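You operate a simulated robot arm through the tools that you are given. There is no shell and no other tool. Be economical: measure what you need, move in short steps, check, and stop when the job is done.

You run a simulated robot arm. Do the job below in one go: nothing can be reset, and whatever is moved stays where it is left.

JOB
Set the valve with the black knob to 2 in the vice.
Fine: valve in the green pan afterwards, vice open.

It is judged by the outcome, as a careful person would: the job done as asked, and still so three seconds after it is handed in. It fails if anything else is knocked over, pushed out of place, dropped, spilled or broken.

ROBOT AND FRAMES
A 6-joint arm with a two-finger parallel gripper, fixed in place. Base frame: the origin is at the foot of the arm, x ahead of it, y to its left, z up; the work surface is at about z = 0.824. Readings come in m, rad, newtons and seconds.
With the tool pointing down near the work surface it reaches from about 0.24 to 0.64 m from the base axis. Its first joint turns from -1.152 to 1.152 rad. Payload 2.7 kg.
Tool frame: the origin (TCP) lies between the finger pads and is the grasp point; the fingertips stand 0.023 m ahead of it; z points along the fingers, y is the line along which they close. Largest opening 0.094 m; finger width 0.038, thickness 0.01; the body of the gripper, 0.054 by 0.096 m, starts 0.039 m behind the TCP.
Orientation is told as [roll, pitch, yaw] about the base's x, y, z axes, in that order, counted from this pose: with the fingers straight down and closing along the base's y, the tool's x points along the base's -x, its y along +y and its z along -z.

CONTROLS
- The arm moves only by the tool move_arm. Its argument "commands" is a list that holds one entry, the list of rows, each a list of 7 numbers: the shift along the base's x, y, z in mm, then the turn, a rotation vector about the base's x, y, z in rad, then the finger opening in mm, from 0 to 94. In form: [[[tx, ty, tz, ax, ay, az, claw], ...]]. A call has 1 to 20 rows; each row shifts and turns the commanded pose from where the row before left it. Rows are played at 5 a second. More than 0.05 m and 0.15 rad between two rows, or a gripper value outside its range, and nothing of the call is played. Where a pose cannot be reached the arm comes as near as it can. A force on the tool above 40 N (or 10 N above the force at the start of the call, whichever is more), or a blocked arm, ends the call early, and 0.2 s more pass. Each finger travels about 0.045 m/s and halts on what it meets, pressing with about 36 N; the grip force reading is that of the motor and also rises with nothing between the fingers. The clock runs only during rows and for 0.2 s after the last one: add rows that do not move to give the fingers time. The reply holds the time, the measured pose of the TCP, the force on the tool along the base axes, the opening and the grip force, in the units named above and with some noise, and new pictures: "show" is both (left out), scene, wrist or none.
- Cameras (640 x 400 px; columns grow to the right, rows downward): "scene" is fixed at [0.0807, -0.4467, 1.3868]; the picture's right is [0.67, -0.75, 0.00], its down [-0.54, -0.48, -0.69] and it looks along [0.51, 0.46, -0.73] (base axes); focal length 214 px, centre (320, 200). "wrist" rides on the gripper at [0.086, 0.016, -0.074] in the tool frame; the picture's right is [-0.18, 0.98, 0.00], its down [-0.58, -0.11, -0.81] and it looks along [-0.79, -0.15, 0.59] (tool axes); focal length 243 px, centre (320, 200). There is no depth. A picture from a camera that has moved, and an enlarged one, comes with that camera's place and axes in the base frame and with its lens.
- inspect(camera, box): a new picture of the part [left, top, right, bottom] of that camera's present view, enlarged. No time passes.
- hand_in(): hands the job in; it is judged then, once.

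Go step by step. Nothing tells you positions but the pictures and the camera data: compare them with the known pose of the tool, close in by small moves and look again before you grip or let go. The budget is 120 turns and 170 pictures, counting those below and the enlarged ones. Unless the task says otherwise, let go and move clear before handing in, and close with one line.

The tools are called after ">>>" as a command line: name --argument value ..., lists and objects as JSON in quotes. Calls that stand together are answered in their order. move_arm: Moves the arm, as the interface text tells. Its arguments: {"type":"object","properties":{"commands":{"type":"array"},"show":{"type":"string","enum":["both","scene","wrist","none"]}},"required":["commands"]} The other tools are called the same way: inspect (camera, box) takes an enlarged picture of a part of a camera's view; hand_in () hands the job in.

At the start:

```text
time: 0.0
tool_pos: [0.3518, 0.0263, 1.2144]
tcp_rot: [-0.001, 0.0, 0.0]
wrist_force: [-0.5, 0.0, -0.2]
finger_gap: 0.0942
grip_force: 0.1
```

scene: 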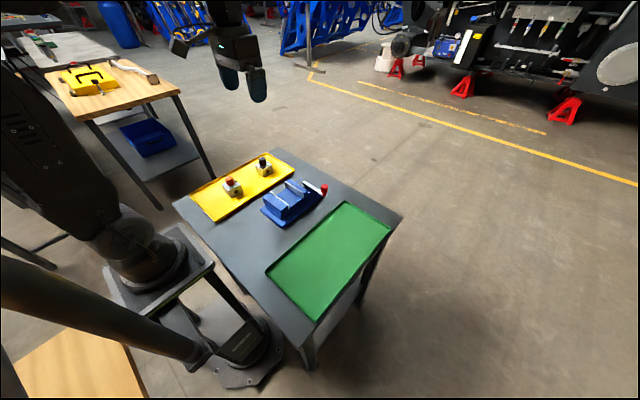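
wrist: 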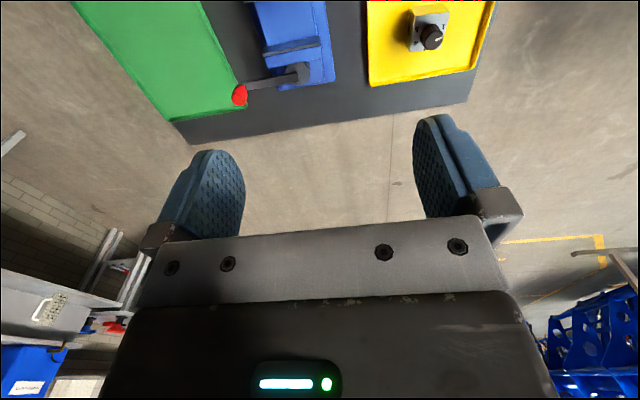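

I see a table with a yellow tray holding two valves (red and black knobs), a blue vice with a red-tipped handle, and a green pan. I'll look closer first.

>>> inspect --camera "scene" --box '[200, 140, 340, 230]'

>>> inspect --camera "wrist" --box '[220, 0, 500, 140]'

```text
4.44 times, centred on (270, 185) of scene
camera zoom: at [0.0807, -0.4467, 1.3868], right [0.67, -0.75, 0.0], down [-0.54, -0.48, -0.69], along [0.51, 0.46, -0.73], focal length 953 px, centre (542, 267)
```

zoom: 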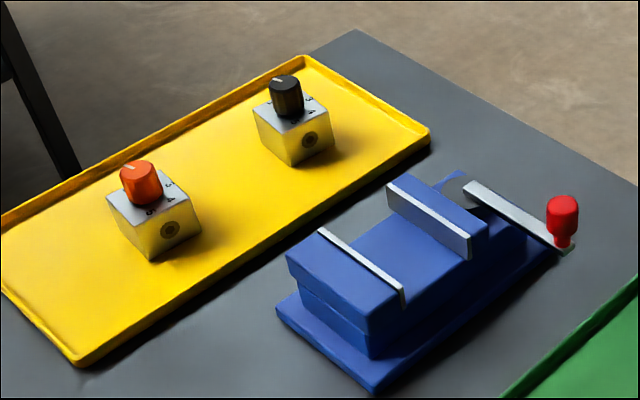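

```text
2.29 times, centred on (360, 70) of wrist
camera zoom: at [0.266, 0.0424, 1.2886], right [0.18, 0.98, 0.0], down [0.58, -0.11, 0.81], along [0.79, -0.15, -0.59], focal length 555 px, centre (229, 497)
```

zoom: 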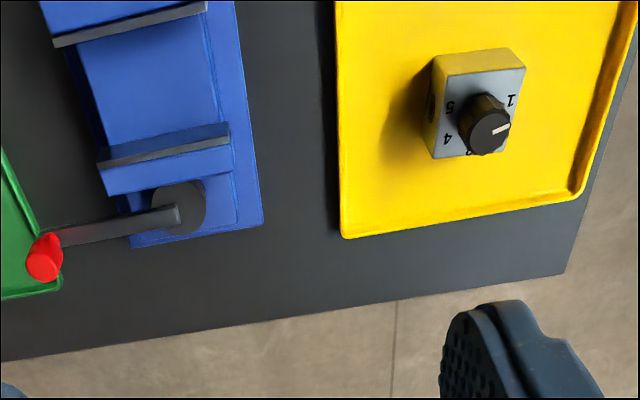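

The valves, vice and pan are aligned with the base axes; the black valve is near (0.43, 0.17). I'll move the wrist camera nearer to read its dial.

>>> move_arm --commands '[[[0, 20, -30, 0, 0, 0, 94], [0, 20, -30, 0, 0, 0, 94], [0, 20, -30, 0, 0, 0, 94], [0, 20, -30, 0, 0, 0, 94], [0, 20, -30, 0, 0, 0, 94], [0, 20, -30, 0, 0, 0, 94], [0, 0, 0, 0, 0, 0, 94]]]' --show "both"

```text
time: 1.6
tool_pos: [0.3528, 0.1459, 1.0342]
tcp_rot: [0.001, 0.0, -0.001]
wrist_force: [0.3, -0.5, 1.3]
finger_gap: 0.094
grip_force: 0.0
camera wrist: at [0.2672, 0.1617, 1.1083], right [0.18, 0.98, 0.0], down [0.58, -0.11, 0.81], along [0.79, -0.15, -0.59], focal length 243 px, centre (320, 200)
```

scene: 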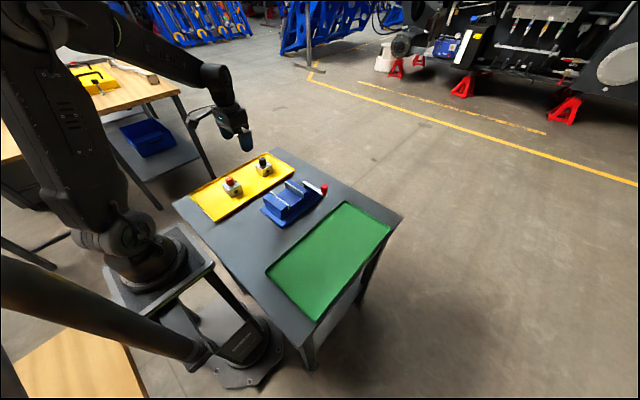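
wrist: 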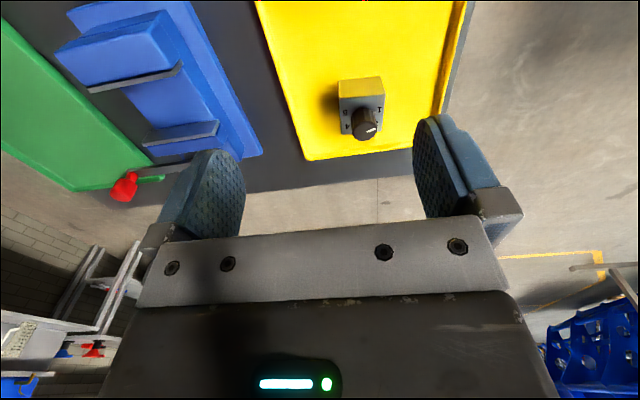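

>>> inspect --camera "wrist" --box '[310, 60, 420, 150]'

>>> inspect --camera "wrist" --box '[40, 0, 300, 210]'

>>> inspect --camera "scene" --box '[245, 145, 285, 185]'

>>> inspect --camera "scene" --box '[255, 170, 335, 230]'

```text
4.44 times, centred on (365, 105) of wrist
camera zoom: at [0.2672, 0.1617, 1.1083], right [0.18, 0.98, 0.0], down [0.58, -0.11, 0.81], along [0.79, -0.15, -0.59], focal length 1078 px, centre (120, 622)
```

zoom: 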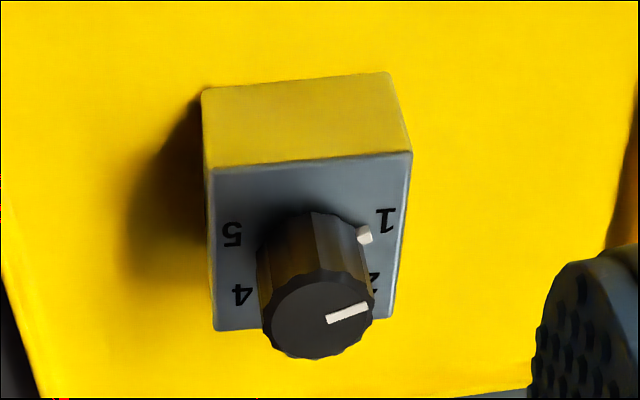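

```text
1.90 times, centred on (170, 105) of wrist
camera zoom: at [0.2672, 0.1617, 1.1083], right [0.18, 0.98, 0.0], down [0.58, -0.11, 0.81], along [0.79, -0.15, -0.59], focal length 462 px, centre (606, 381)
```

zoom: 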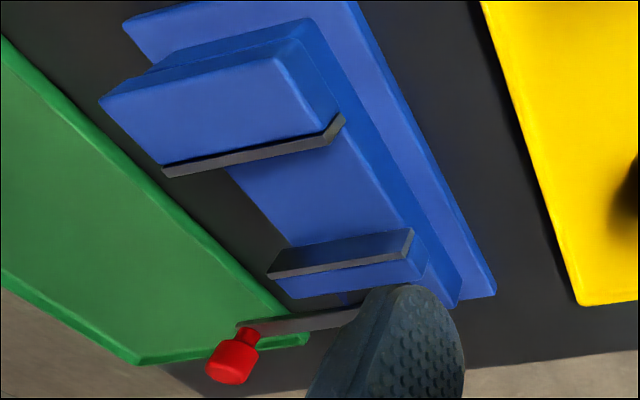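

```text
10.00 times, centred on (265, 165) of scene
camera zoom: at [0.0807, -0.4467, 1.3868], right [0.67, -0.75, 0.0], down [-0.54, -0.48, -0.69], along [0.51, 0.46, -0.73], focal length 2145 px, centre (870, 550)
```

zoom: 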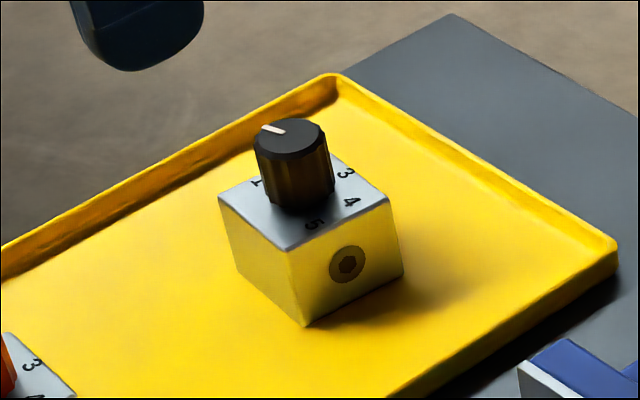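

```text
6.67 times, centred on (295, 200) of scene
camera zoom: at [0.0807, -0.4467, 1.3868], right [0.67, -0.75, 0.0], down [-0.54, -0.48, -0.69], along [0.51, 0.46, -0.73], focal length 1430 px, centre (487, 200)
```

zoom: 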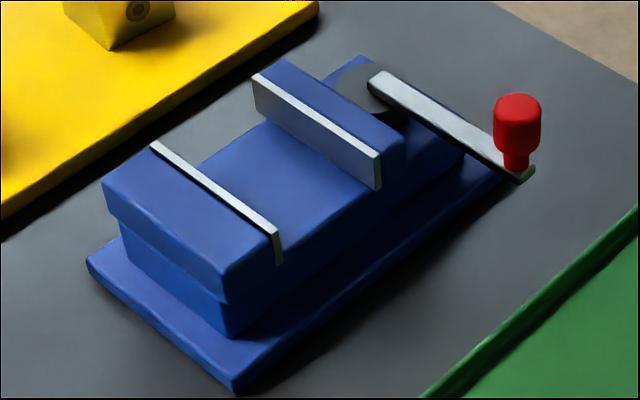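

The black valve (~48 mm block, centre ≈ (0.438, 0.177), yaw ≈ -0.08) points at 1. The vice jaw gap is about x 0.35–0.41 centred on y ≈ -0.03, and its lever points towards -y. I'll look at the vice close up.

>>> move_arm --commands '[[[0, -30, -5, 0, 0, 0, 94], [0, -40, -5, 0, 0, 0, 94], [0, -40, -5, 0, 0, 0, 94], [0, -40, -5, 0, 0, 0, 94], [0, -30, -5, 0, 0, 0, 94], [-10, 0, 0, 0, 0, 0, 94], [0, 0, 0, 0, 0, 0, 94]]]' --show "wrist"

>>> inspect --camera "wrist" --box '[200, 20, 440, 180]'

```text
time: 3.2
tool_pos: [0.3428, -0.0367, 1.008]
tcp_rot: [0.002, 0.0, 0.0]
wrist_force: [0.0, -0.7, -0.7]
finger_gap: 0.094
grip_force: 0.0
camera wrist: at [0.2566, -0.0206, 1.0842], right [0.18, 0.98, 0.0], down [0.58, -0.11, 0.81], along [0.79, -0.15, -0.59], focal length 243 px, centre (320, 200)
```

wrist: 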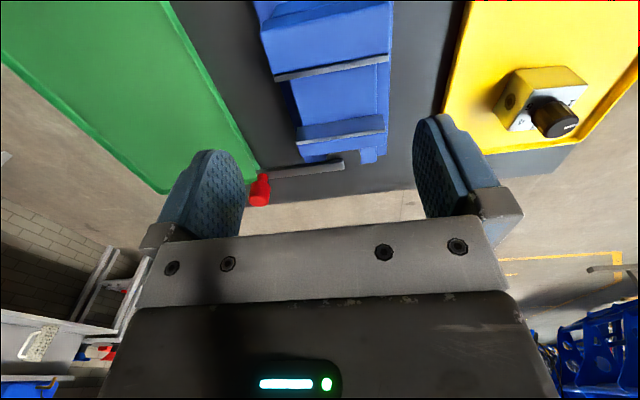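

```text
2.50 times, centred on (320, 100) of wrist
camera zoom: at [0.2566, -0.0206, 1.0842], right [0.18, 0.98, 0.0], down [0.58, -0.11, 0.81], along [0.79, -0.15, -0.59], focal length 606 px, centre (320, 450)
```

zoom: 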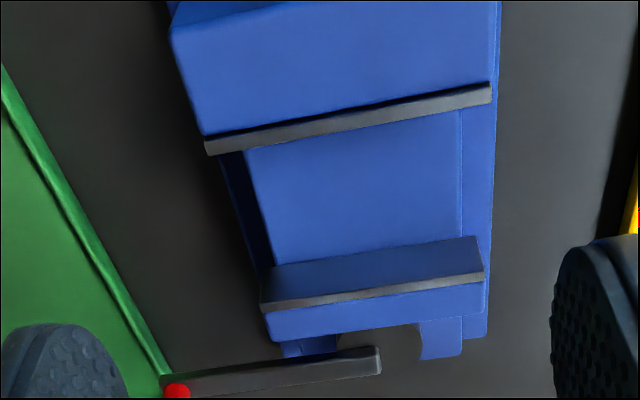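

The jaw gap is x 0.350–0.412, y centre -0.03, jaw tops at z≈0.89 and bed ≈0.865. Next I'll go above the black valve and check alignment.

>>> move_arm --commands '[[[16, 36, 0, 0, 0, 0, 94], [16, 36, 0, 0, 0, 0, 94], [16, 36, 0, 0, 0, 0, 94], [16, 36, 0, 0, 0, 0, 94], [16, 36, 0, 0, 0, -0.04, 94], [15, 34, -15, 0, 0, -0.04, 94], [0, 0, -20, 0, 0, 0, 94], [0, 0, -20, 0, 0, 0, 94], [0, 0, 0, 0, 0, 0, 94]]]' --show "both"

>>> inspect --camera "wrist" --box '[200, 60, 440, 210]'

>>> inspect --camera "scene" --box '[230, 120, 300, 190]'

```text
time: 5.2
tool_pos: [0.4377, 0.1824, 0.953]
tcp_rot: [0.0, 0.0, -0.081]
wrist_force: [0.0, 0.0, 0.3]
finger_gap: 0.094
grip_force: 0.0
camera wrist: at [0.3538, 0.205, 1.0272], right [0.26, 0.96, 0.0], down [0.57, -0.16, 0.81], along [0.78, -0.21, -0.59], focal length 243 px, centre (320, 200)
```

scene: 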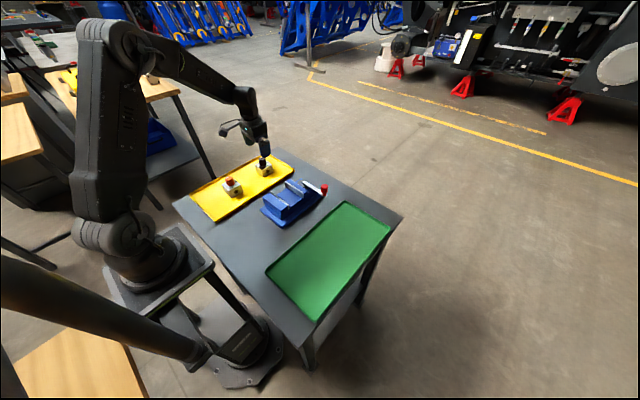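
wrist: 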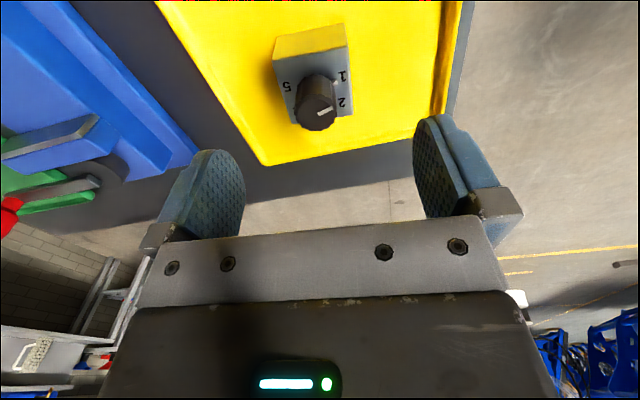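

```text
2.67 times, centred on (320, 135) of wrist
camera zoom: at [0.3538, 0.205, 1.0272], right [0.26, 0.96, 0.0], down [0.57, -0.16, 0.81], along [0.78, -0.21, -0.59], focal length 647 px, centre (320, 373)
```

zoom: 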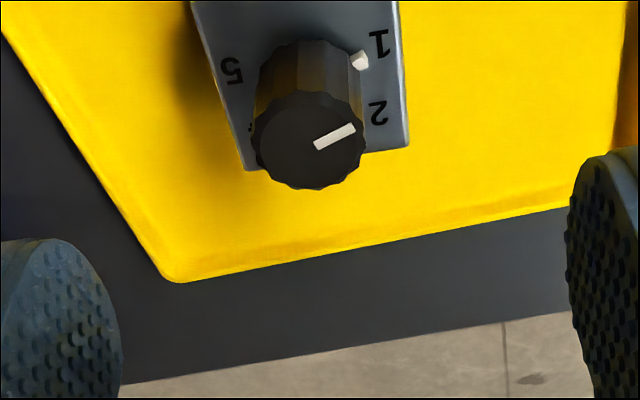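

```text
5.71 times, centred on (265, 155) of scene
camera zoom: at [0.0807, -0.4467, 1.3868], right [0.67, -0.75, 0.0], down [-0.54, -0.48, -0.69], along [0.51, 0.46, -0.73], focal length 1226 px, centre (634, 457)
```

zoom: 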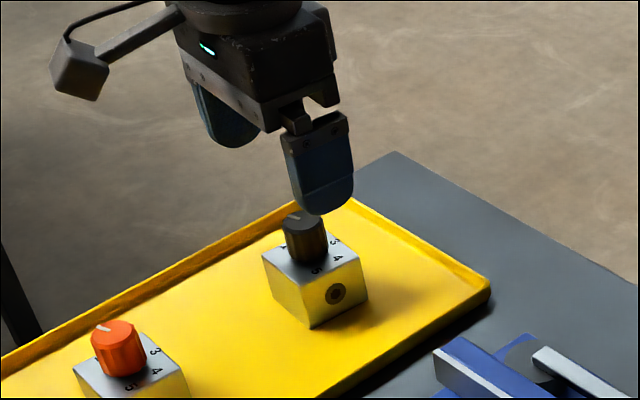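

Block centre refined to ≈ (0.441, 0.179), yaw ≈ -0.09. Descending around it with open fingers.

>>> move_arm --commands '[[[3, -3, -20, 0, 0, -0.01, 94], [0, 0, -25, 0, 0, 0, 94], [0, 0, -20, 0, 0, 0, 94], [0, 0, -12, 0, 0, 0, 94], [0, 0, -8, 0, 0, 0, 94], [0, 0, 0, 0, 0, 0, 94]]]' --show "wrist"

>>> inspect --camera "scene" --box '[230, 120, 300, 190]'

```text
time: 6.6
tool_pos: [0.4396, 0.1782, 0.8702]
tcp_rot: [0.001, -0.002, -0.09]
wrist_force: [0.7, -0.5, -0.2]
finger_gap: 0.094
grip_force: 0.0
camera wrist: at [0.3554, 0.202, 0.9448], right [0.27, 0.96, 0.0], down [0.57, -0.16, 0.81], along [0.78, -0.22, -0.59], focal length 243 px, centre (320, 200)
```

wrist: 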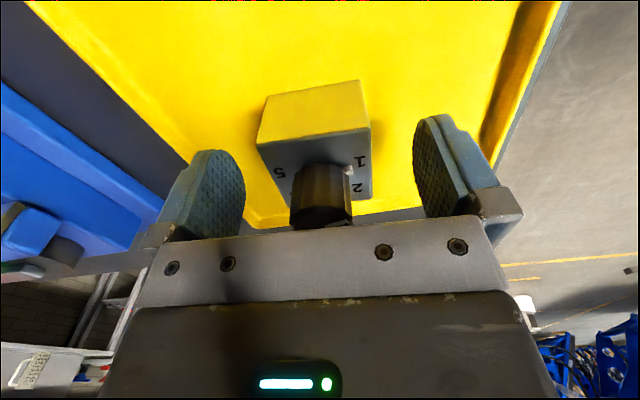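

```text
5.71 times, centred on (265, 155) of scene
camera zoom: at [0.0807, -0.4467, 1.3868], right [0.67, -0.75, 0.0], down [-0.54, -0.48, -0.69], along [0.51, 0.46, -0.73], focal length 1226 px, centre (634, 457)
```

zoom: 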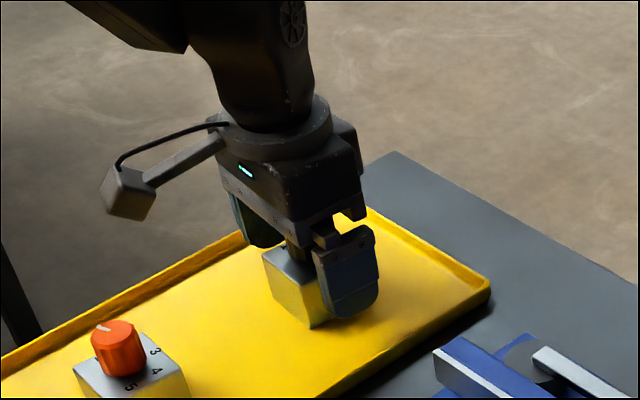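

The block sits centred between the fingers. I'll lower a little and close.

>>> move_arm --commands '[[[0, 0, -6, 0, 0, 0, 94], [0, 0, 0, 0, 0, 0, 60], [0, 0, 0, 0, 0, 0, 40], [0, 0, 0, 0, 0, 0, 35], [0, 0, 0, 0, 0, 0, 30], [0, 0, 0, 0, 0, 0, 30], [0, 0, 0, 0, 0, 0, 30]]]' --show "wrist"

```text
time: 8.2
tool_pos: [0.4395, 0.1772, 0.8642]
tcp_rot: [-0.001, -0.001, -0.091]
wrist_force: [0.9, 0.4, 0.0]
finger_gap: 0.0498
grip_force: 36.3
camera wrist: at [0.3544, 0.2018, 0.9387], right [0.27, 0.96, 0.0], down [0.57, -0.16, 0.81], along [0.78, -0.22, -0.59], focal length 243 px, centre (320, 200)
```

wrist: 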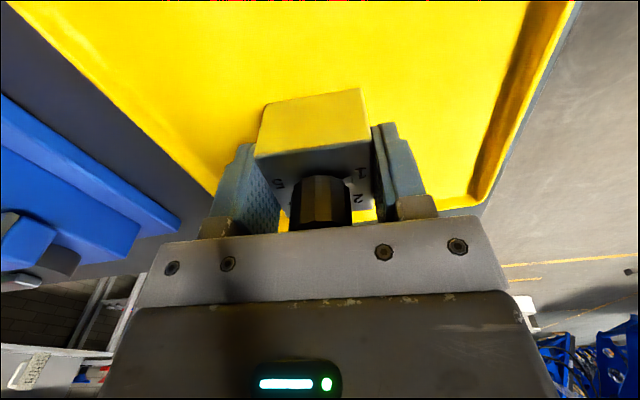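

Block gripped (50 mm). Lifting and carrying it over the vice.

>>> move_arm --commands '[[[0, 0, 20, 0, 0, 0, 30], [0, 0, 30, 0, 0, 0, 30], [0, 0, 35, 0, 0, 0, 30], [0, 0, 35, 0, 0, 0, 30], [-10, -34, 0, 0, 0, 0.015, 30], [-10, -34, 0, 0, 0, 0.015, 30], [-10, -35, 0, 0, 0, 0.015, 30], [-10, -35, 0, 0, 0, 0.015, 30], [-10, -35, 0, 0, 0, 0.015, 30], [-10, -34, 0, 0, 0, 0.015, 30], [0, 0, 0, 0, 0, 0, 30], [0, 0, 0, 0, 0, 0, 30]]]' --show "wrist"

>>> inspect --camera "scene" --box '[240, 140, 340, 230]'

>>> inspect --camera "wrist" --box '[220, 40, 420, 240]'

```text
time: 10.8
tool_pos: [0.378, -0.03, 0.9826]
tcp_rot: [0.0, 0.002, -0.001]
wrist_force: [0.1, -0.4, -3.0]
finger_gap: 0.0496
grip_force: 36.0
camera wrist: at [0.2933, -0.0138, 1.0579], right [0.18, 0.98, 0.0], down [0.58, -0.11, 0.81], along [0.79, -0.15, -0.59], focal length 243 px, centre (320, 200)
```

wrist: 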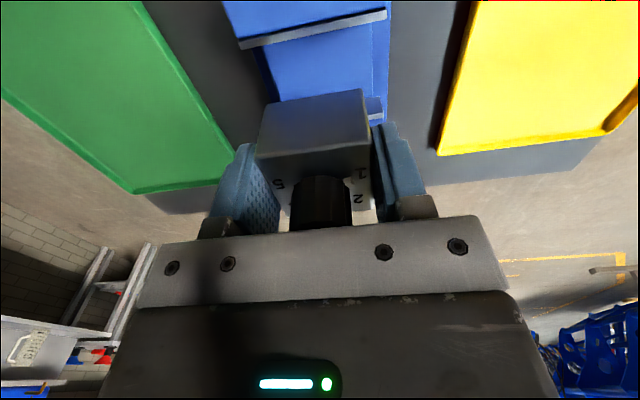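

```text
4.44 times, centred on (290, 185) of scene
camera zoom: at [0.0807, -0.4468, 1.3868], right [0.67, -0.75, 0.0], down [-0.54, -0.48, -0.69], along [0.51, 0.46, -0.73], focal length 953 px, centre (453, 267)
```

zoom: 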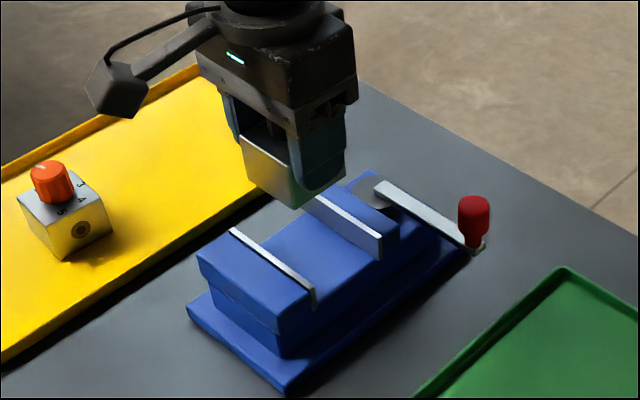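

```text
2.00 times, centred on (320, 140) of wrist
camera zoom: at [0.2933, -0.0138, 1.0579], right [0.18, 0.98, 0.0], down [0.58, -0.11, 0.81], along [0.79, -0.15, -0.59], focal length 485 px, centre (320, 320)
```

zoom: 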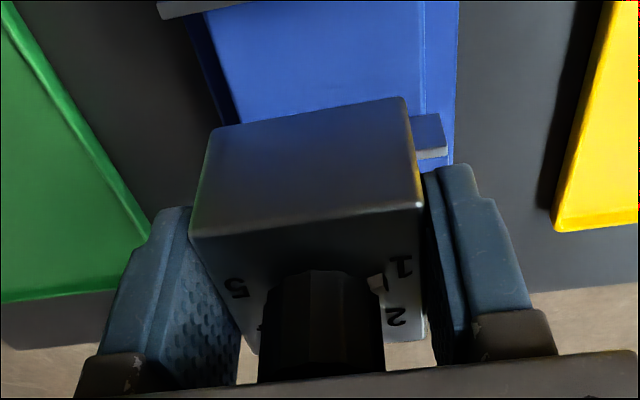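

Block spans x ≈ 0.358–0.408, fitting the 0.350–0.412 gap. Lowering part-way, then checking.

>>> move_arm --commands '[[[-1.5, 0, -20, 0, 0, 0, 30], [0, 0, -20, 0, 0, 0, 30], [0, 0, -10, 0, 0, 0, 30], [0, 0, -10, 0, 0, 0, 30], [0, 0, -6, 0, 0, 0, 30], [0, 0, 0, 0, 0, 0, 30]]]' --show "none"

>>> inspect --camera "scene" --box '[255, 160, 335, 230]'

>>> inspect --camera "wrist" --box '[220, 20, 420, 220]'

```text
time: 12.2
tool_pos: [0.3772, -0.0296, 0.9164]
tcp_rot: [-0.001, 0.0, 0.0]
wrist_force: [0.3, -0.4, -3.1]
finger_gap: 0.05
grip_force: 35.7
```

```text
5.71 times, centred on (295, 195) of scene
camera zoom: at [0.0808, -0.4467, 1.3868], right [0.67, -0.75, 0.0], down [-0.54, -0.48, -0.69], along [0.51, 0.46, -0.73], focal length 1226 px, centre (463, 229)
```

zoom: 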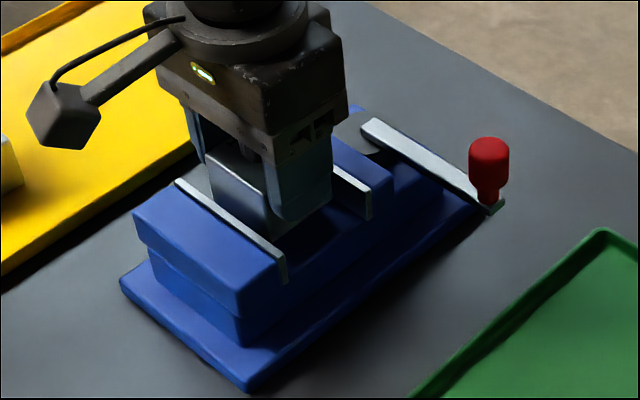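

```text
2.00 times, centred on (320, 120) of wrist
camera zoom: at [0.2921, -0.0136, 0.9912], right [0.18, 0.98, 0.0], down [0.58, -0.11, 0.81], along [0.79, -0.15, -0.59], focal length 485 px, centre (320, 360)
```

zoom: 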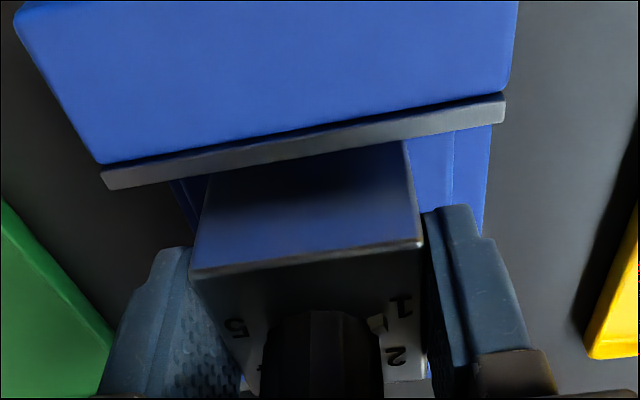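

It is entering the slot with clearance. Lowering in small steps to feel the bed.

>>> move_arm --commands '[[[0, 0, -4, 0, 0, 0, 30], [0, 0, -4, 0, 0, 0, 30], [0, 0, -2, 0, 0, 0, 30], [0, 0, -2, 0, 0, 0, 30], [0, 0, 0, 0, 0, 0, 30]]]' --show "none"

>>> inspect --camera "wrist" --box '[220, 20, 420, 220]'

```text
time: 13.4
tool_pos: [0.3785, -0.0307, 0.9062]
tcp_rot: [0.0, 0.0, 0.0]
wrist_force: [0.5, -0.4, -2.9]
finger_gap: 0.0498
grip_force: 36.1
```

```text
2.00 times, centred on (320, 120) of wrist
camera zoom: at [0.2922, -0.0138, 0.9802], right [0.18, 0.98, 0.0], down [0.58, -0.11, 0.81], along [0.79, -0.15, -0.59], focal length 485 px, centre (320, 360)
```

zoom: 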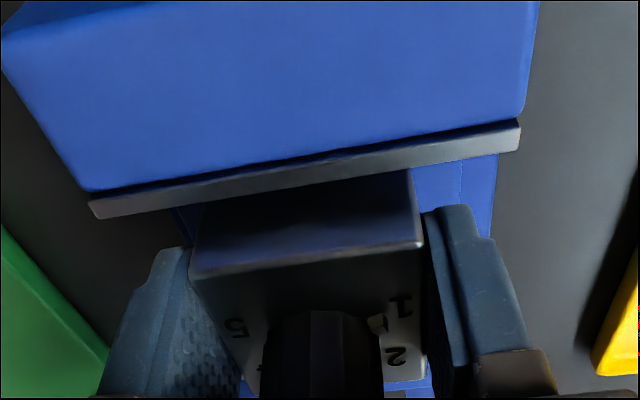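

>>> move_arm --commands '[[[0, 0, -1.5, 0, 0, 0, 30], [0, 0, -1.5, 0, 0, 0, 30], [0, 0, -1.5, 0, 0, 0, 30], [0, 0, -1.5, 0, 0, 0, 30], [0, 0, 0, 0, 0, 0, 30]]]' --show "none"

```text
time: 14.6
tool_pos: [0.3797, -0.0284, 0.9004]
tcp_rot: [0.0, -0.004, 0.001]
wrist_force: [-0.6, -7.3, 28.3]
finger_gap: 0.05
grip_force: 35.9
```

Contact with the bed at TCP z≈0.900. I'll relieve the pressure, open and raise.

>>> move_arm --commands '[[[0, 0, 1.2, 0, 0, 0, 30], [0, 0, 0, 0, 0, 0, 50], [0, 0, 0, 0, 0, 0, 70], [0, 0, 0, 0, 0, 0, 94], [0, 0, 0, 0, 0, 0, 94], [0, 0, 20, 0, 0, 0, 94], [0, 0, 30, 0, 0, 0, 94], [0, 0, 40, 0, 0, 0, 94], [-20, 0, 10, 0, 0, 0, 94], [0, 0, 0, 0, 0, 0, 94]]]' --show "wrist"

>>> inspect --camera "scene" --box '[255, 160, 335, 230]'

>>> inspect --camera "wrist" --box '[220, 20, 420, 220]'

```text
time: 16.8
tool_pos: [0.3577, -0.031, 0.9996]
tcp_rot: [-0.001, -0.001, 0.0]
wrist_force: [0.5, -0.3, -0.4]
finger_gap: 0.0942
grip_force: 0.0
camera wrist: at [0.2723, -0.0145, 1.0741], right [0.18, 0.98, 0.0], down [0.58, -0.11, 0.81], along [0.79, -0.15, -0.59], focal length 243 px, centre (320, 200)
```

wrist: 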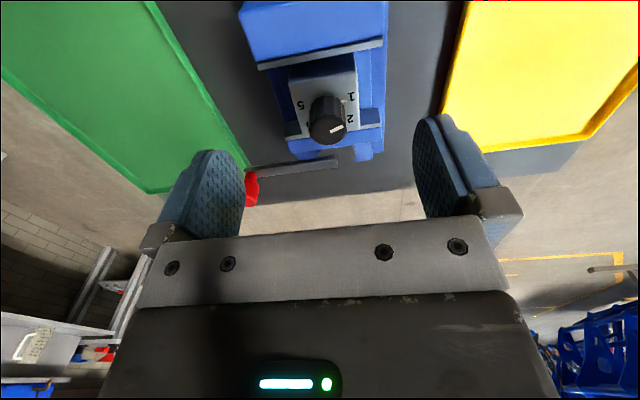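

```text
5.71 times, centred on (295, 195) of scene
camera zoom: at [0.0807, -0.4467, 1.3868], right [0.67, -0.75, 0.0], down [-0.54, -0.48, -0.69], along [0.51, 0.46, -0.73], focal length 1226 px, centre (463, 229)
```

zoom: 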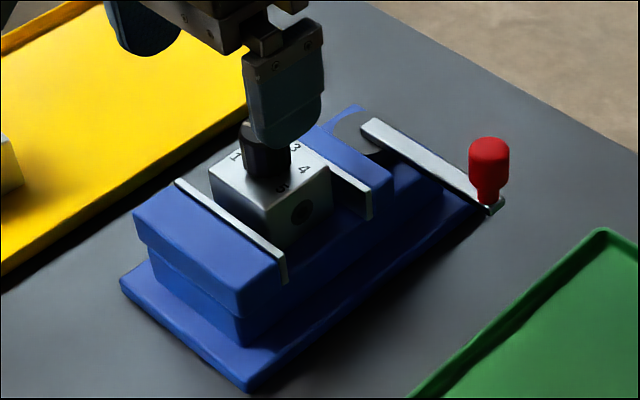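

```text
2.00 times, centred on (320, 120) of wrist
camera zoom: at [0.2723, -0.0145, 1.0741], right [0.18, 0.98, 0.0], down [0.58, -0.11, 0.81], along [0.79, -0.15, -0.59], focal length 485 px, centre (320, 360)
```

zoom: 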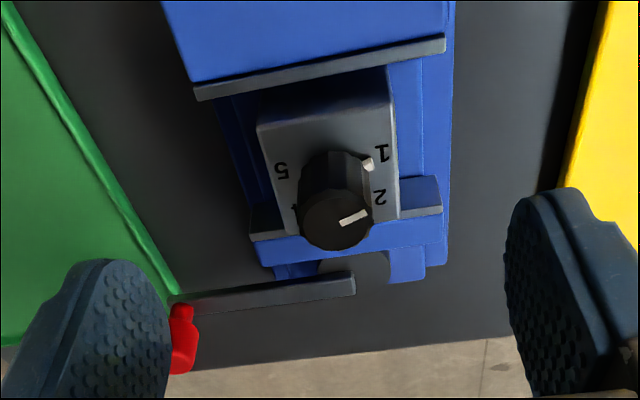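

The valve sits squarely in the vice. Now the lever: red knob ≈ (0.453, -0.130), z 0.90–0.935, pivot ≈ (0.454, -0.033). I'll go above the knob with the fingers turned to close along x, so I can cage it and swing it.

>>> move_arm --commands '[[[8, -8, 0, 0, 0, -0.131, 94], [8, -8, 0, 0, 0, -0.131, 94], [8, -8, 0, 0, 0, -0.131, 94], [8, -8, 0, 0, 0, -0.131, 94], [8, -8, 0, 0, 0, -0.131, 94], [8, -8, 0, 0, 0, -0.131, 94], [8, -8, 0, 0, 0, -0.131, 94], [8, -8, 0, 0, 0, -0.131, 94], [8, -8, 0, 0, 0, -0.131, 94], [8, -9, 0, 0, 0, -0.131, 94], [8, -9, 0, 0, 0, -0.131, 94], [7, -9, 0, 0, 0, -0.13, 94], [0, 0, 0, 0, 0, 0, 70], [0, 0, 0, 0, 0, 0, 60], [0, 0, 0, 0, 0, 0, 60]]]' --show "both"

>>> inspect --camera "scene" --box '[255, 130, 365, 230]'

```text
time: 20.0
tool_pos: [0.4529, -0.1295, 1.0014]
tcp_rot: [0.0, -0.001, -1.574]
wrist_force: [0.7, -1.0, 0.2]
finger_gap: 0.0598
grip_force: 0.1
camera wrist: at [0.4706, -0.0427, 1.0757], right [0.98, -0.19, 0.0], down [-0.11, -0.58, 0.81], along [-0.15, -0.79, -0.59], focal length 243 px, centre (320, 200)
```

scene: 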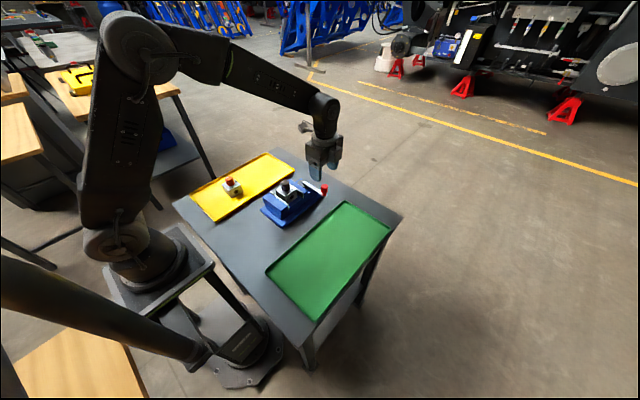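
wrist: 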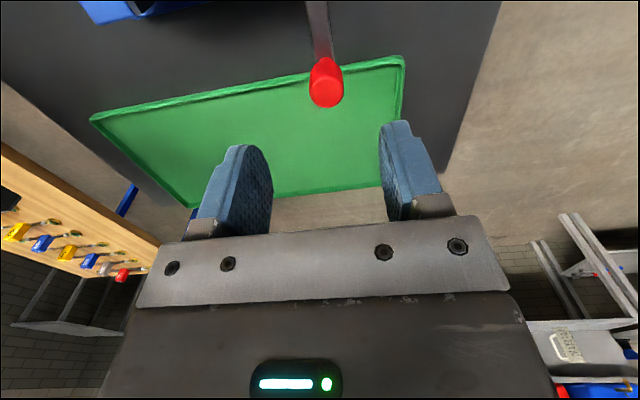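

```text
4.00 times, centred on (310, 180) of scene
camera zoom: at [0.0807, -0.4467, 1.3868], right [0.67, -0.75, 0.0], down [-0.54, -0.48, -0.69], along [0.51, 0.46, -0.73], focal length 858 px, centre (360, 280)
```

zoom: 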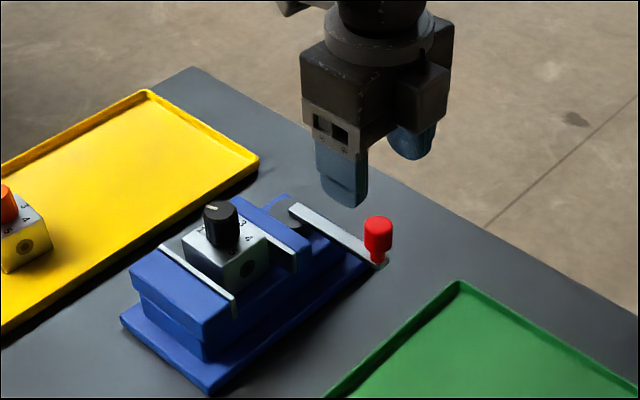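

Red knob ≈ (0.456, -0.127). Lowering the fingers around it.

>>> move_arm --commands '[[[3, 2, -25, 0, 0, 0, 60], [0, 0, -25, 0, 0, 0, 60], [0, 0, -18, 0, 0, 0, 60], [0, 0, -9, 0, 0, 0, 60], [0, 0, 0, 0, 0, 0, 60]]]' --show "wrist"

>>> inspect --camera "scene" --box '[285, 150, 345, 220]'

```text
time: 21.2
tool_pos: [0.4578, -0.1276, 0.9213]
tcp_rot: [0.001, 0.0, -1.573]
wrist_force: [-0.5, 0.4, 0.8]
finger_gap: 0.0599
grip_force: 0.1
camera wrist: at [0.4744, -0.0404, 0.9967], right [0.98, -0.19, 0.0], down [-0.11, -0.58, 0.81], along [-0.15, -0.79, -0.59], focal length 243 px, centre (320, 200)
```

wrist: 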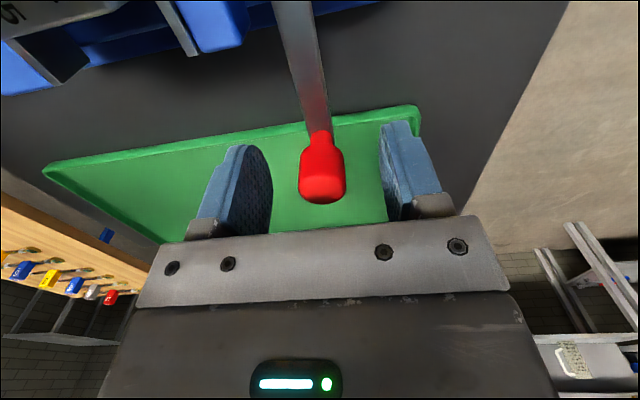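

```text
5.71 times, centred on (315, 185) of scene
camera zoom: at [0.0807, -0.4467, 1.3868], right [0.67, -0.75, 0.0], down [-0.54, -0.48, -0.69], along [0.51, 0.46, -0.73], focal length 1226 px, centre (349, 286)
```

zoom: 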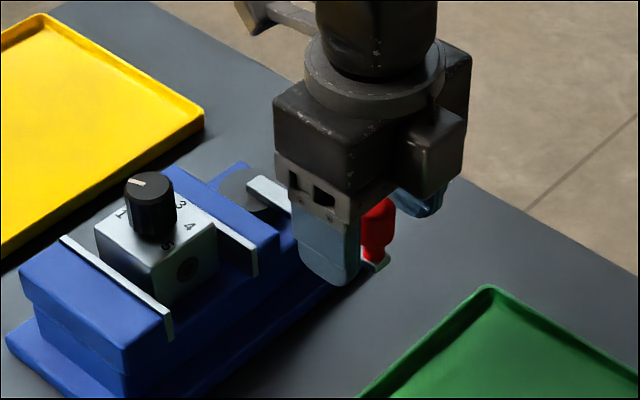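

Knob centred. I'll close to a loose cage and try swinging ~24° toward +x (counterclockwise).

>>> move_arm --commands '[[[0, 0, 0, 0, 0, 0, 40], [0, 0, 0, 0, 0, 0, 26], [0, 0, 0, 0, 0, 0, 26], [9.8, 0.5, 0, 0, 0, 0.105, 26], [9.7, 1.6, 0, 0, 0, 0.105, 26], [9.5, 2.5, 0, 0, 0, 0.105, 26], [9.2, 3.5, 0, 0, 0, 0.105, 26], [0, 0, 0, 0, 0, 0, 26]]]' --show "wrist"

>>> inspect --camera "scene" --box '[265, 150, 345, 220]'

```text
time: 23.0
tool_pos: [0.4948, -0.1189, 0.9201]
tcp_rot: [-0.001, 0.001, -1.151]
wrist_force: [-4.4, -1.4, -2.4]
finger_gap: 0.0281
grip_force: 2.6
camera wrist: at [0.4743, -0.0332, 0.9964], right [0.97, 0.23, 0.0], down [0.14, -0.58, 0.81], along [0.19, -0.78, -0.59], focal length 243 px, centre (320, 200)
```

wrist: 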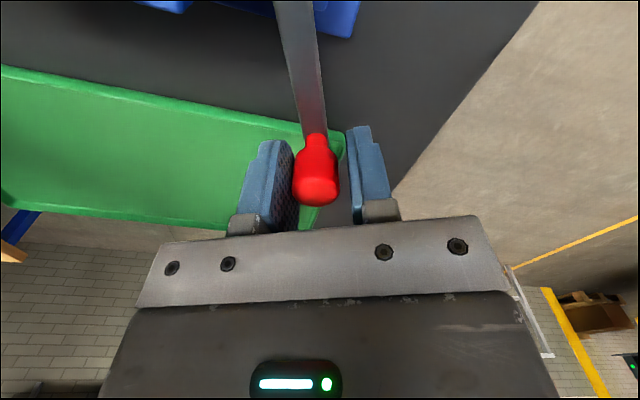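

```text
5.71 times, centred on (305, 185) of scene
camera zoom: at [0.0807, -0.4468, 1.3868], right [0.67, -0.75, 0.0], down [-0.54, -0.48, -0.69], along [0.51, 0.46, -0.73], focal length 1226 px, centre (406, 286)
```

zoom: 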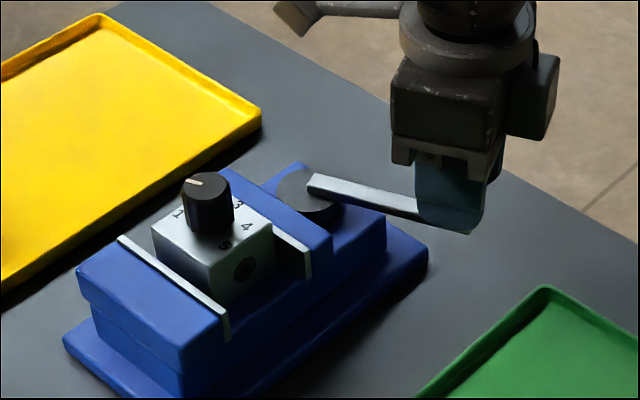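

The lever swings and the far jaw has begun closing. Continuing along the arc.

>>> move_arm --commands '[[[8.8, 4.5, 0, 0, 0, 0.105, 26], [8.3, 5.4, 0, 0, 0, 0.105, 26], [7.6, 6.1, 0, 0, 0, 0.105, 26], [7.0, 7.0, 0, 0, 0, 0.105, 26], [0, 0, 0, 0, 0, 0, 26]]]' --show "wrist"

>>> inspect --camera "scene" --box '[265, 150, 345, 220]'

```text
time: 24.2
tool_pos: [0.527, -0.0967, 0.9228]
tcp_rot: [0.001, 0.001, -0.729]
wrist_force: [-2.9, -2.6, -0.8]
finger_gap: 0.0281
grip_force: 1.8
camera wrist: at [0.4734, -0.0268, 0.9975], right [0.79, 0.61, 0.0], down [0.36, -0.47, 0.81], along [0.49, -0.64, -0.59], focal length 243 px, centre (320, 200)
```

wrist: 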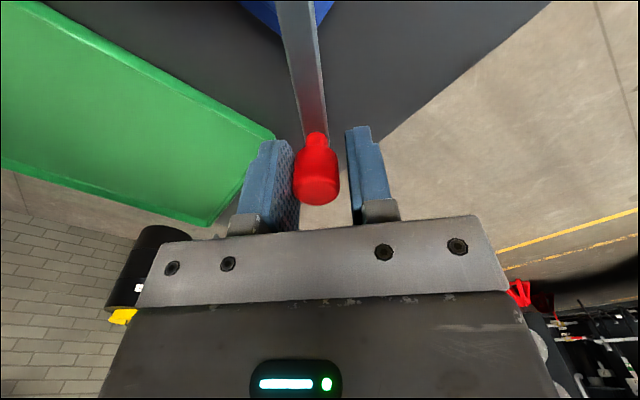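

```text
5.71 times, centred on (305, 185) of scene
camera zoom: at [0.0807, -0.4468, 1.3868], right [0.67, -0.75, 0.0], down [-0.54, -0.48, -0.69], along [0.51, 0.46, -0.73], focal length 1226 px, centre (406, 286)
```

zoom: 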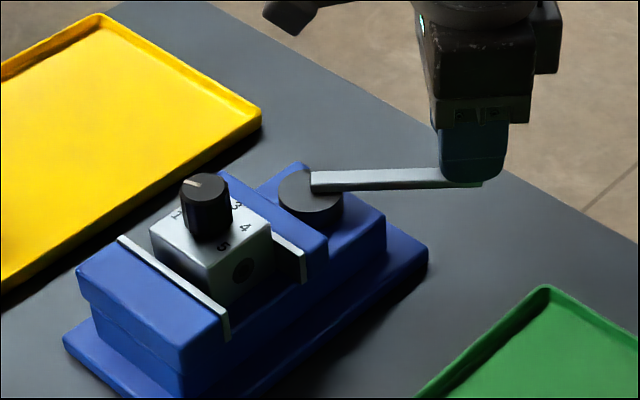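

Jaw keeps closing smoothly. Continuing.

>>> move_arm --commands '[[[6.1, 7.6, 0, 0, 0, 0.105, 26], [5.4, 8.3, 0, 0, 0, 0.105, 26], [4.5, 8.8, 0, 0, 0, 0.105, 26], [3.5, 9.2, 0, 0, 0, 0.105, 26], [0, 0, 0, 0, 0, 0, 26]]]' --show "none"

>>> inspect --camera "scene" --box '[265, 150, 345, 220]'

```text
time: 25.4
tool_pos: [0.5471, -0.0621, 0.9212]
tcp_rot: [0.0, -0.001, -0.309]
wrist_force: [-0.9, -3.5, 1.7]
finger_gap: 0.0279
grip_force: 2.0
```

```text
5.71 times, centred on (305, 185) of scene
camera zoom: at [0.0807, -0.4468, 1.3868], right [0.67, -0.75, 0.0], down [-0.54, -0.48, -0.69], along [0.51, 0.46, -0.73], focal length 1226 px, centre (406, 286)
```

zoom: 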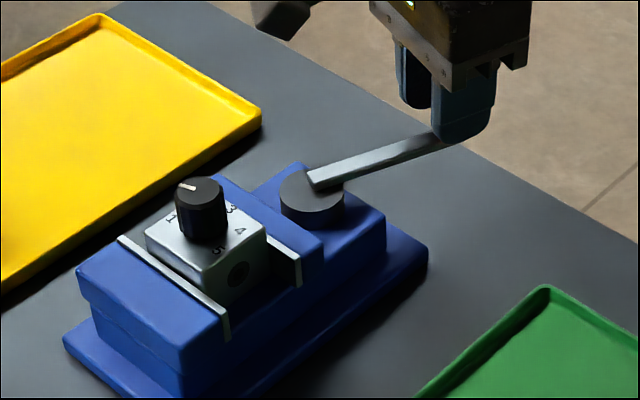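

>>> move_arm --commands '[[[2.5, 9.5, 0, 0, 0, 0.105, 26], [1.6, 9.7, 0, 0, 0, 0.105, 26], [0.5, 9.8, 0, 0, 0, 0.105, 26], [0, 0, 0, 0, 0, 0, 26]]]' --show "none"

>>> inspect --camera "scene" --box '[265, 150, 345, 220]'

```text
time: 26.4
tool_pos: [0.5489, -0.0369, 0.9229]
tcp_rot: [-0.004, 0.002, 0.0]
wrist_force: [-8.8, -33.2, -5.9]
finger_gap: 0.0406
grip_force: 17.0
```

```text
5.71 times, centred on (305, 185) of scene
camera zoom: at [0.0806, -0.4476, 1.3865], right [0.67, -0.75, 0.0], down [-0.54, -0.48, -0.69], along [0.51, 0.46, -0.73], focal length 1226 px, centre (406, 286)
```

zoom: 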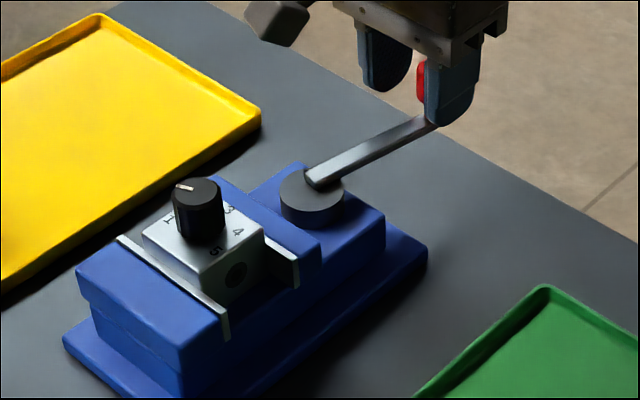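

The lever meets firm resistance (~33 N): the block is clamped. I'll squeeze a moment longer to see if it advances.

>>> move_arm --commands '[[[0, 1, 0, 0, 0, 0, 20], [0, 0, 0, 0, 0, 0, 10], [0, 0, 0, 0, 0, 0, 10]]]' --show "wrist"

>>> inspect --camera "scene" --box '[265, 150, 345, 220]'

```text
time: 27.1
tool_pos: [0.5505, -0.0453, 0.9221]
tcp_rot: [-0.012, -0.005, -0.005]
wrist_force: [4.5, -36.0, -5.8]
finger_gap: 0.0257
grip_force: 18.5
stopped in row 3: the force on the tool passed its limit (the readings are from after the stop); the commanded pose is now the measured one
camera wrist: at [0.4649, -0.0278, 0.996], right [0.19, 0.98, -0.01], down [0.58, -0.1, 0.81], along [0.79, -0.16, -0.59], focal length 243 px, centre (320, 200)
```

wrist: 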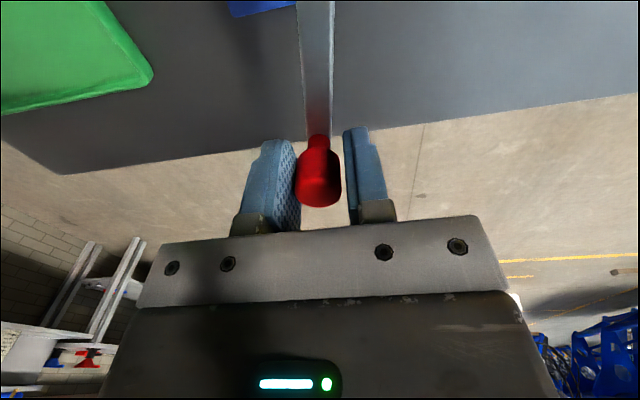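

```text
5.71 times, centred on (305, 185) of scene
camera zoom: at [0.0809, -0.4477, 1.3865], right [0.67, -0.75, 0.0], down [-0.54, -0.48, -0.69], along [0.51, 0.46, -0.73], focal length 1226 px, centre (406, 286)
```

zoom: 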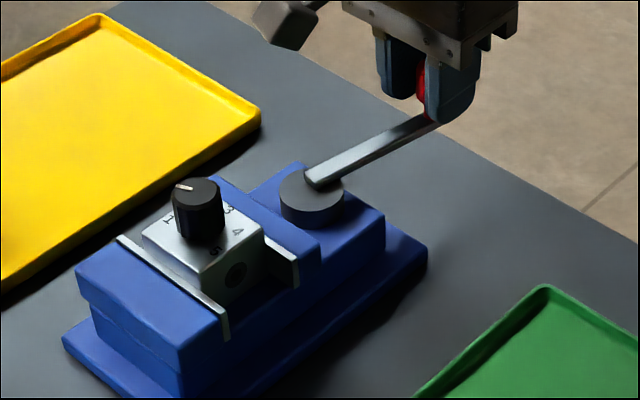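

It holds firm; the valve is clamped. Releasing the lever and rising to look.

>>> move_arm --commands '[[[0, -4, 0, 0, 0, 0, 40], [0, 0, 0, 0, 0, 0, 60], [0, 0, 0, 0, 0, 0, 60], [0, 0, 30, 0, 0, 0, 60], [0, 0, 35, 0, 0, 0, 60], [0, 0, 35, 0, 0, 0, 60], [-45, 0, 0, 0, 0, 0, 60], [-45, 0, 0, 0, 0, 0, 60], [-45, 0, 0, 0, 0, 0, 60], [-45, 0, 0, 0, 0, 0, 60], [0, 0, 0, 0, 0, 0, 60]]]' --show "wrist"

>>> inspect --camera "scene" --box '[265, 150, 345, 220]'

>>> inspect --camera "wrist" --box '[250, 20, 400, 170]'

```text
time: 29.5
tool_pos: [0.37, -0.0435, 1.0245]
tcp_rot: [-0.007, -0.004, 0.001]
wrist_force: [0.6, 0.0, 0.3]
finger_gap: 0.0599
grip_force: 0.2
camera wrist: at [0.2832, -0.0273, 1.0983], right [0.18, 0.98, -0.01], down [0.58, -0.1, 0.81], along [0.79, -0.15, -0.59], focal length 243 px, centre (320, 200)
```

wrist: 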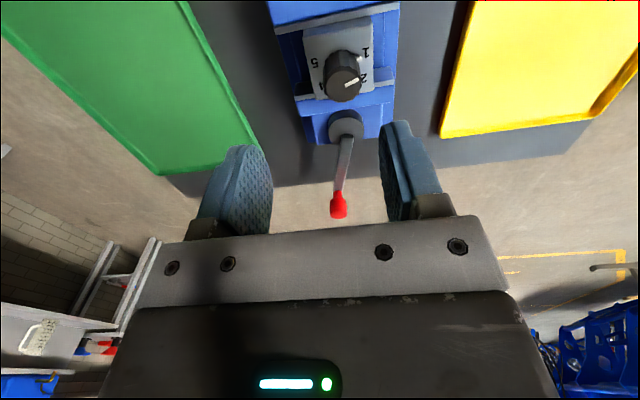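

```text
5.71 times, centred on (305, 185) of scene
camera zoom: at [0.0807, -0.4467, 1.3868], right [0.67, -0.75, 0.0], down [-0.54, -0.48, -0.69], along [0.51, 0.46, -0.73], focal length 1226 px, centre (406, 286)
```

zoom: 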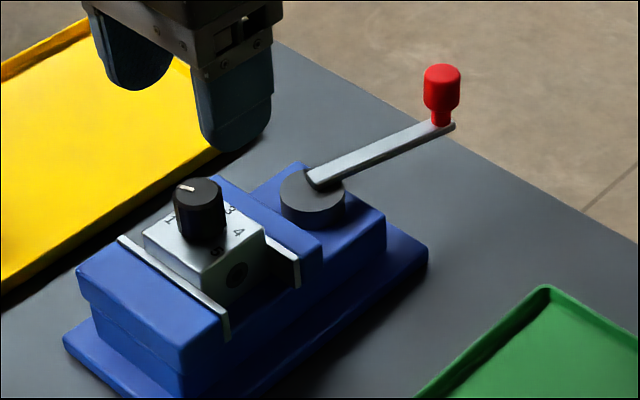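

```text
2.67 times, centred on (325, 95) of wrist
camera zoom: at [0.2832, -0.0273, 1.0983], right [0.18, 0.98, -0.01], down [0.58, -0.1, 0.81], along [0.79, -0.15, -0.59], focal length 647 px, centre (307, 480)
```

zoom: 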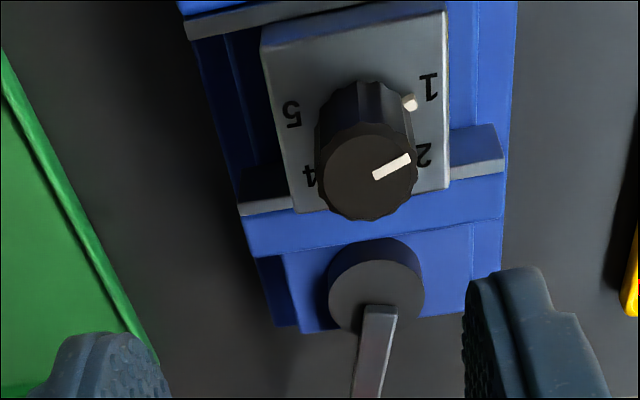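

The block is clamped against the near jaw, centre ≈ (0.3755, -0.030), dial 1 at ≈110°, 2 at ≈55°; so the knob needs about -0.96 rad. I'll line up over the knob with yaw -0.70 to keep clear of the pointer stub.

>>> move_arm --commands '[[[1, 3, 0, 0.006, 0.004, -0.14, 60], [1, 3, 0, 0, 0, -0.14, 60], [1, 3, 0, 0, 0, -0.14, 60], [1, 3, -10, 0, 0, -0.14, 60], [0.5, 1.5, -14, 0, 0, -0.14, 60], [0, 0, -15, 0, 0, 0, 60], [0, 0, -15, 0, 0, 0, 60], [0, 0, -15, 0, 0, 0, 60], [0, 0, 0, 0, 0, 0, 60]]]' --show "wrist"

>>> inspect --camera "scene" --box '[265, 150, 345, 220]'

>>> inspect --camera "wrist" --box '[220, 100, 420, 240]'

```text
time: 31.5
tool_pos: [0.374, -0.0297, 0.9543]
tcp_rot: [-0.002, -0.001, -0.7]
wrist_force: [-1.2, -0.1, -0.5]
finger_gap: 0.0602
grip_force: 0.0
camera wrist: at [0.32, 0.0389, 1.0289], right [0.77, 0.63, 0.0], down [0.38, -0.46, 0.81], along [0.51, -0.62, -0.59], focal length 243 px, centre (320, 200)
```

wrist: 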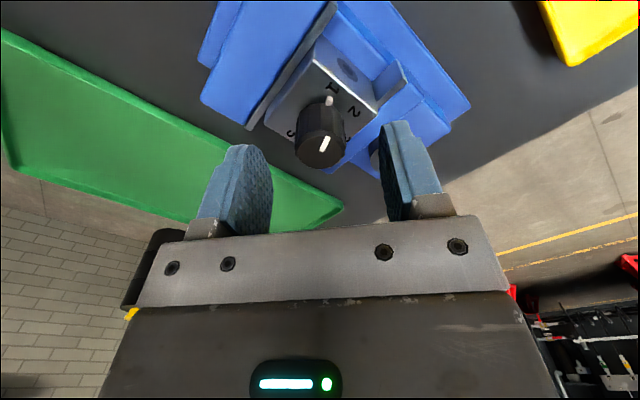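

```text
5.71 times, centred on (305, 185) of scene
camera zoom: at [0.0807, -0.4467, 1.3868], right [0.67, -0.75, 0.0], down [-0.54, -0.48, -0.69], along [0.51, 0.46, -0.73], focal length 1226 px, centre (406, 286)
```

zoom: 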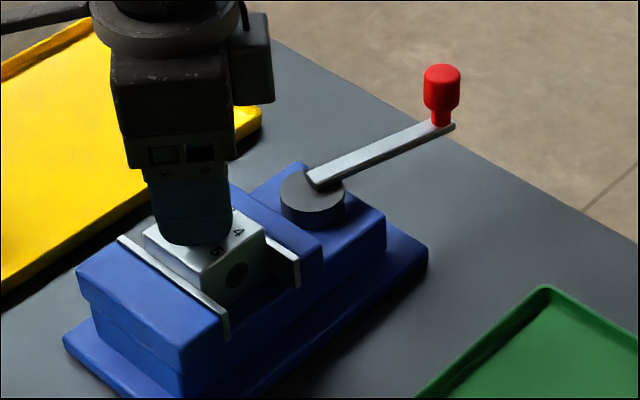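

```text
2.86 times, centred on (320, 170) of wrist
camera zoom: at [0.32, 0.0389, 1.0289], right [0.77, 0.63, 0.0], down [0.38, -0.46, 0.81], along [0.51, -0.62, -0.59], focal length 693 px, centre (320, 286)
```

zoom: 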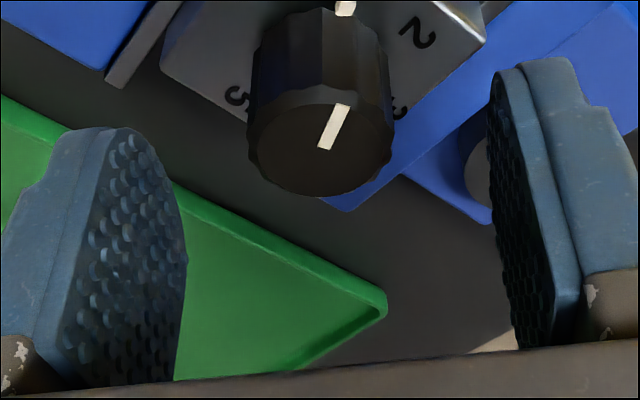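

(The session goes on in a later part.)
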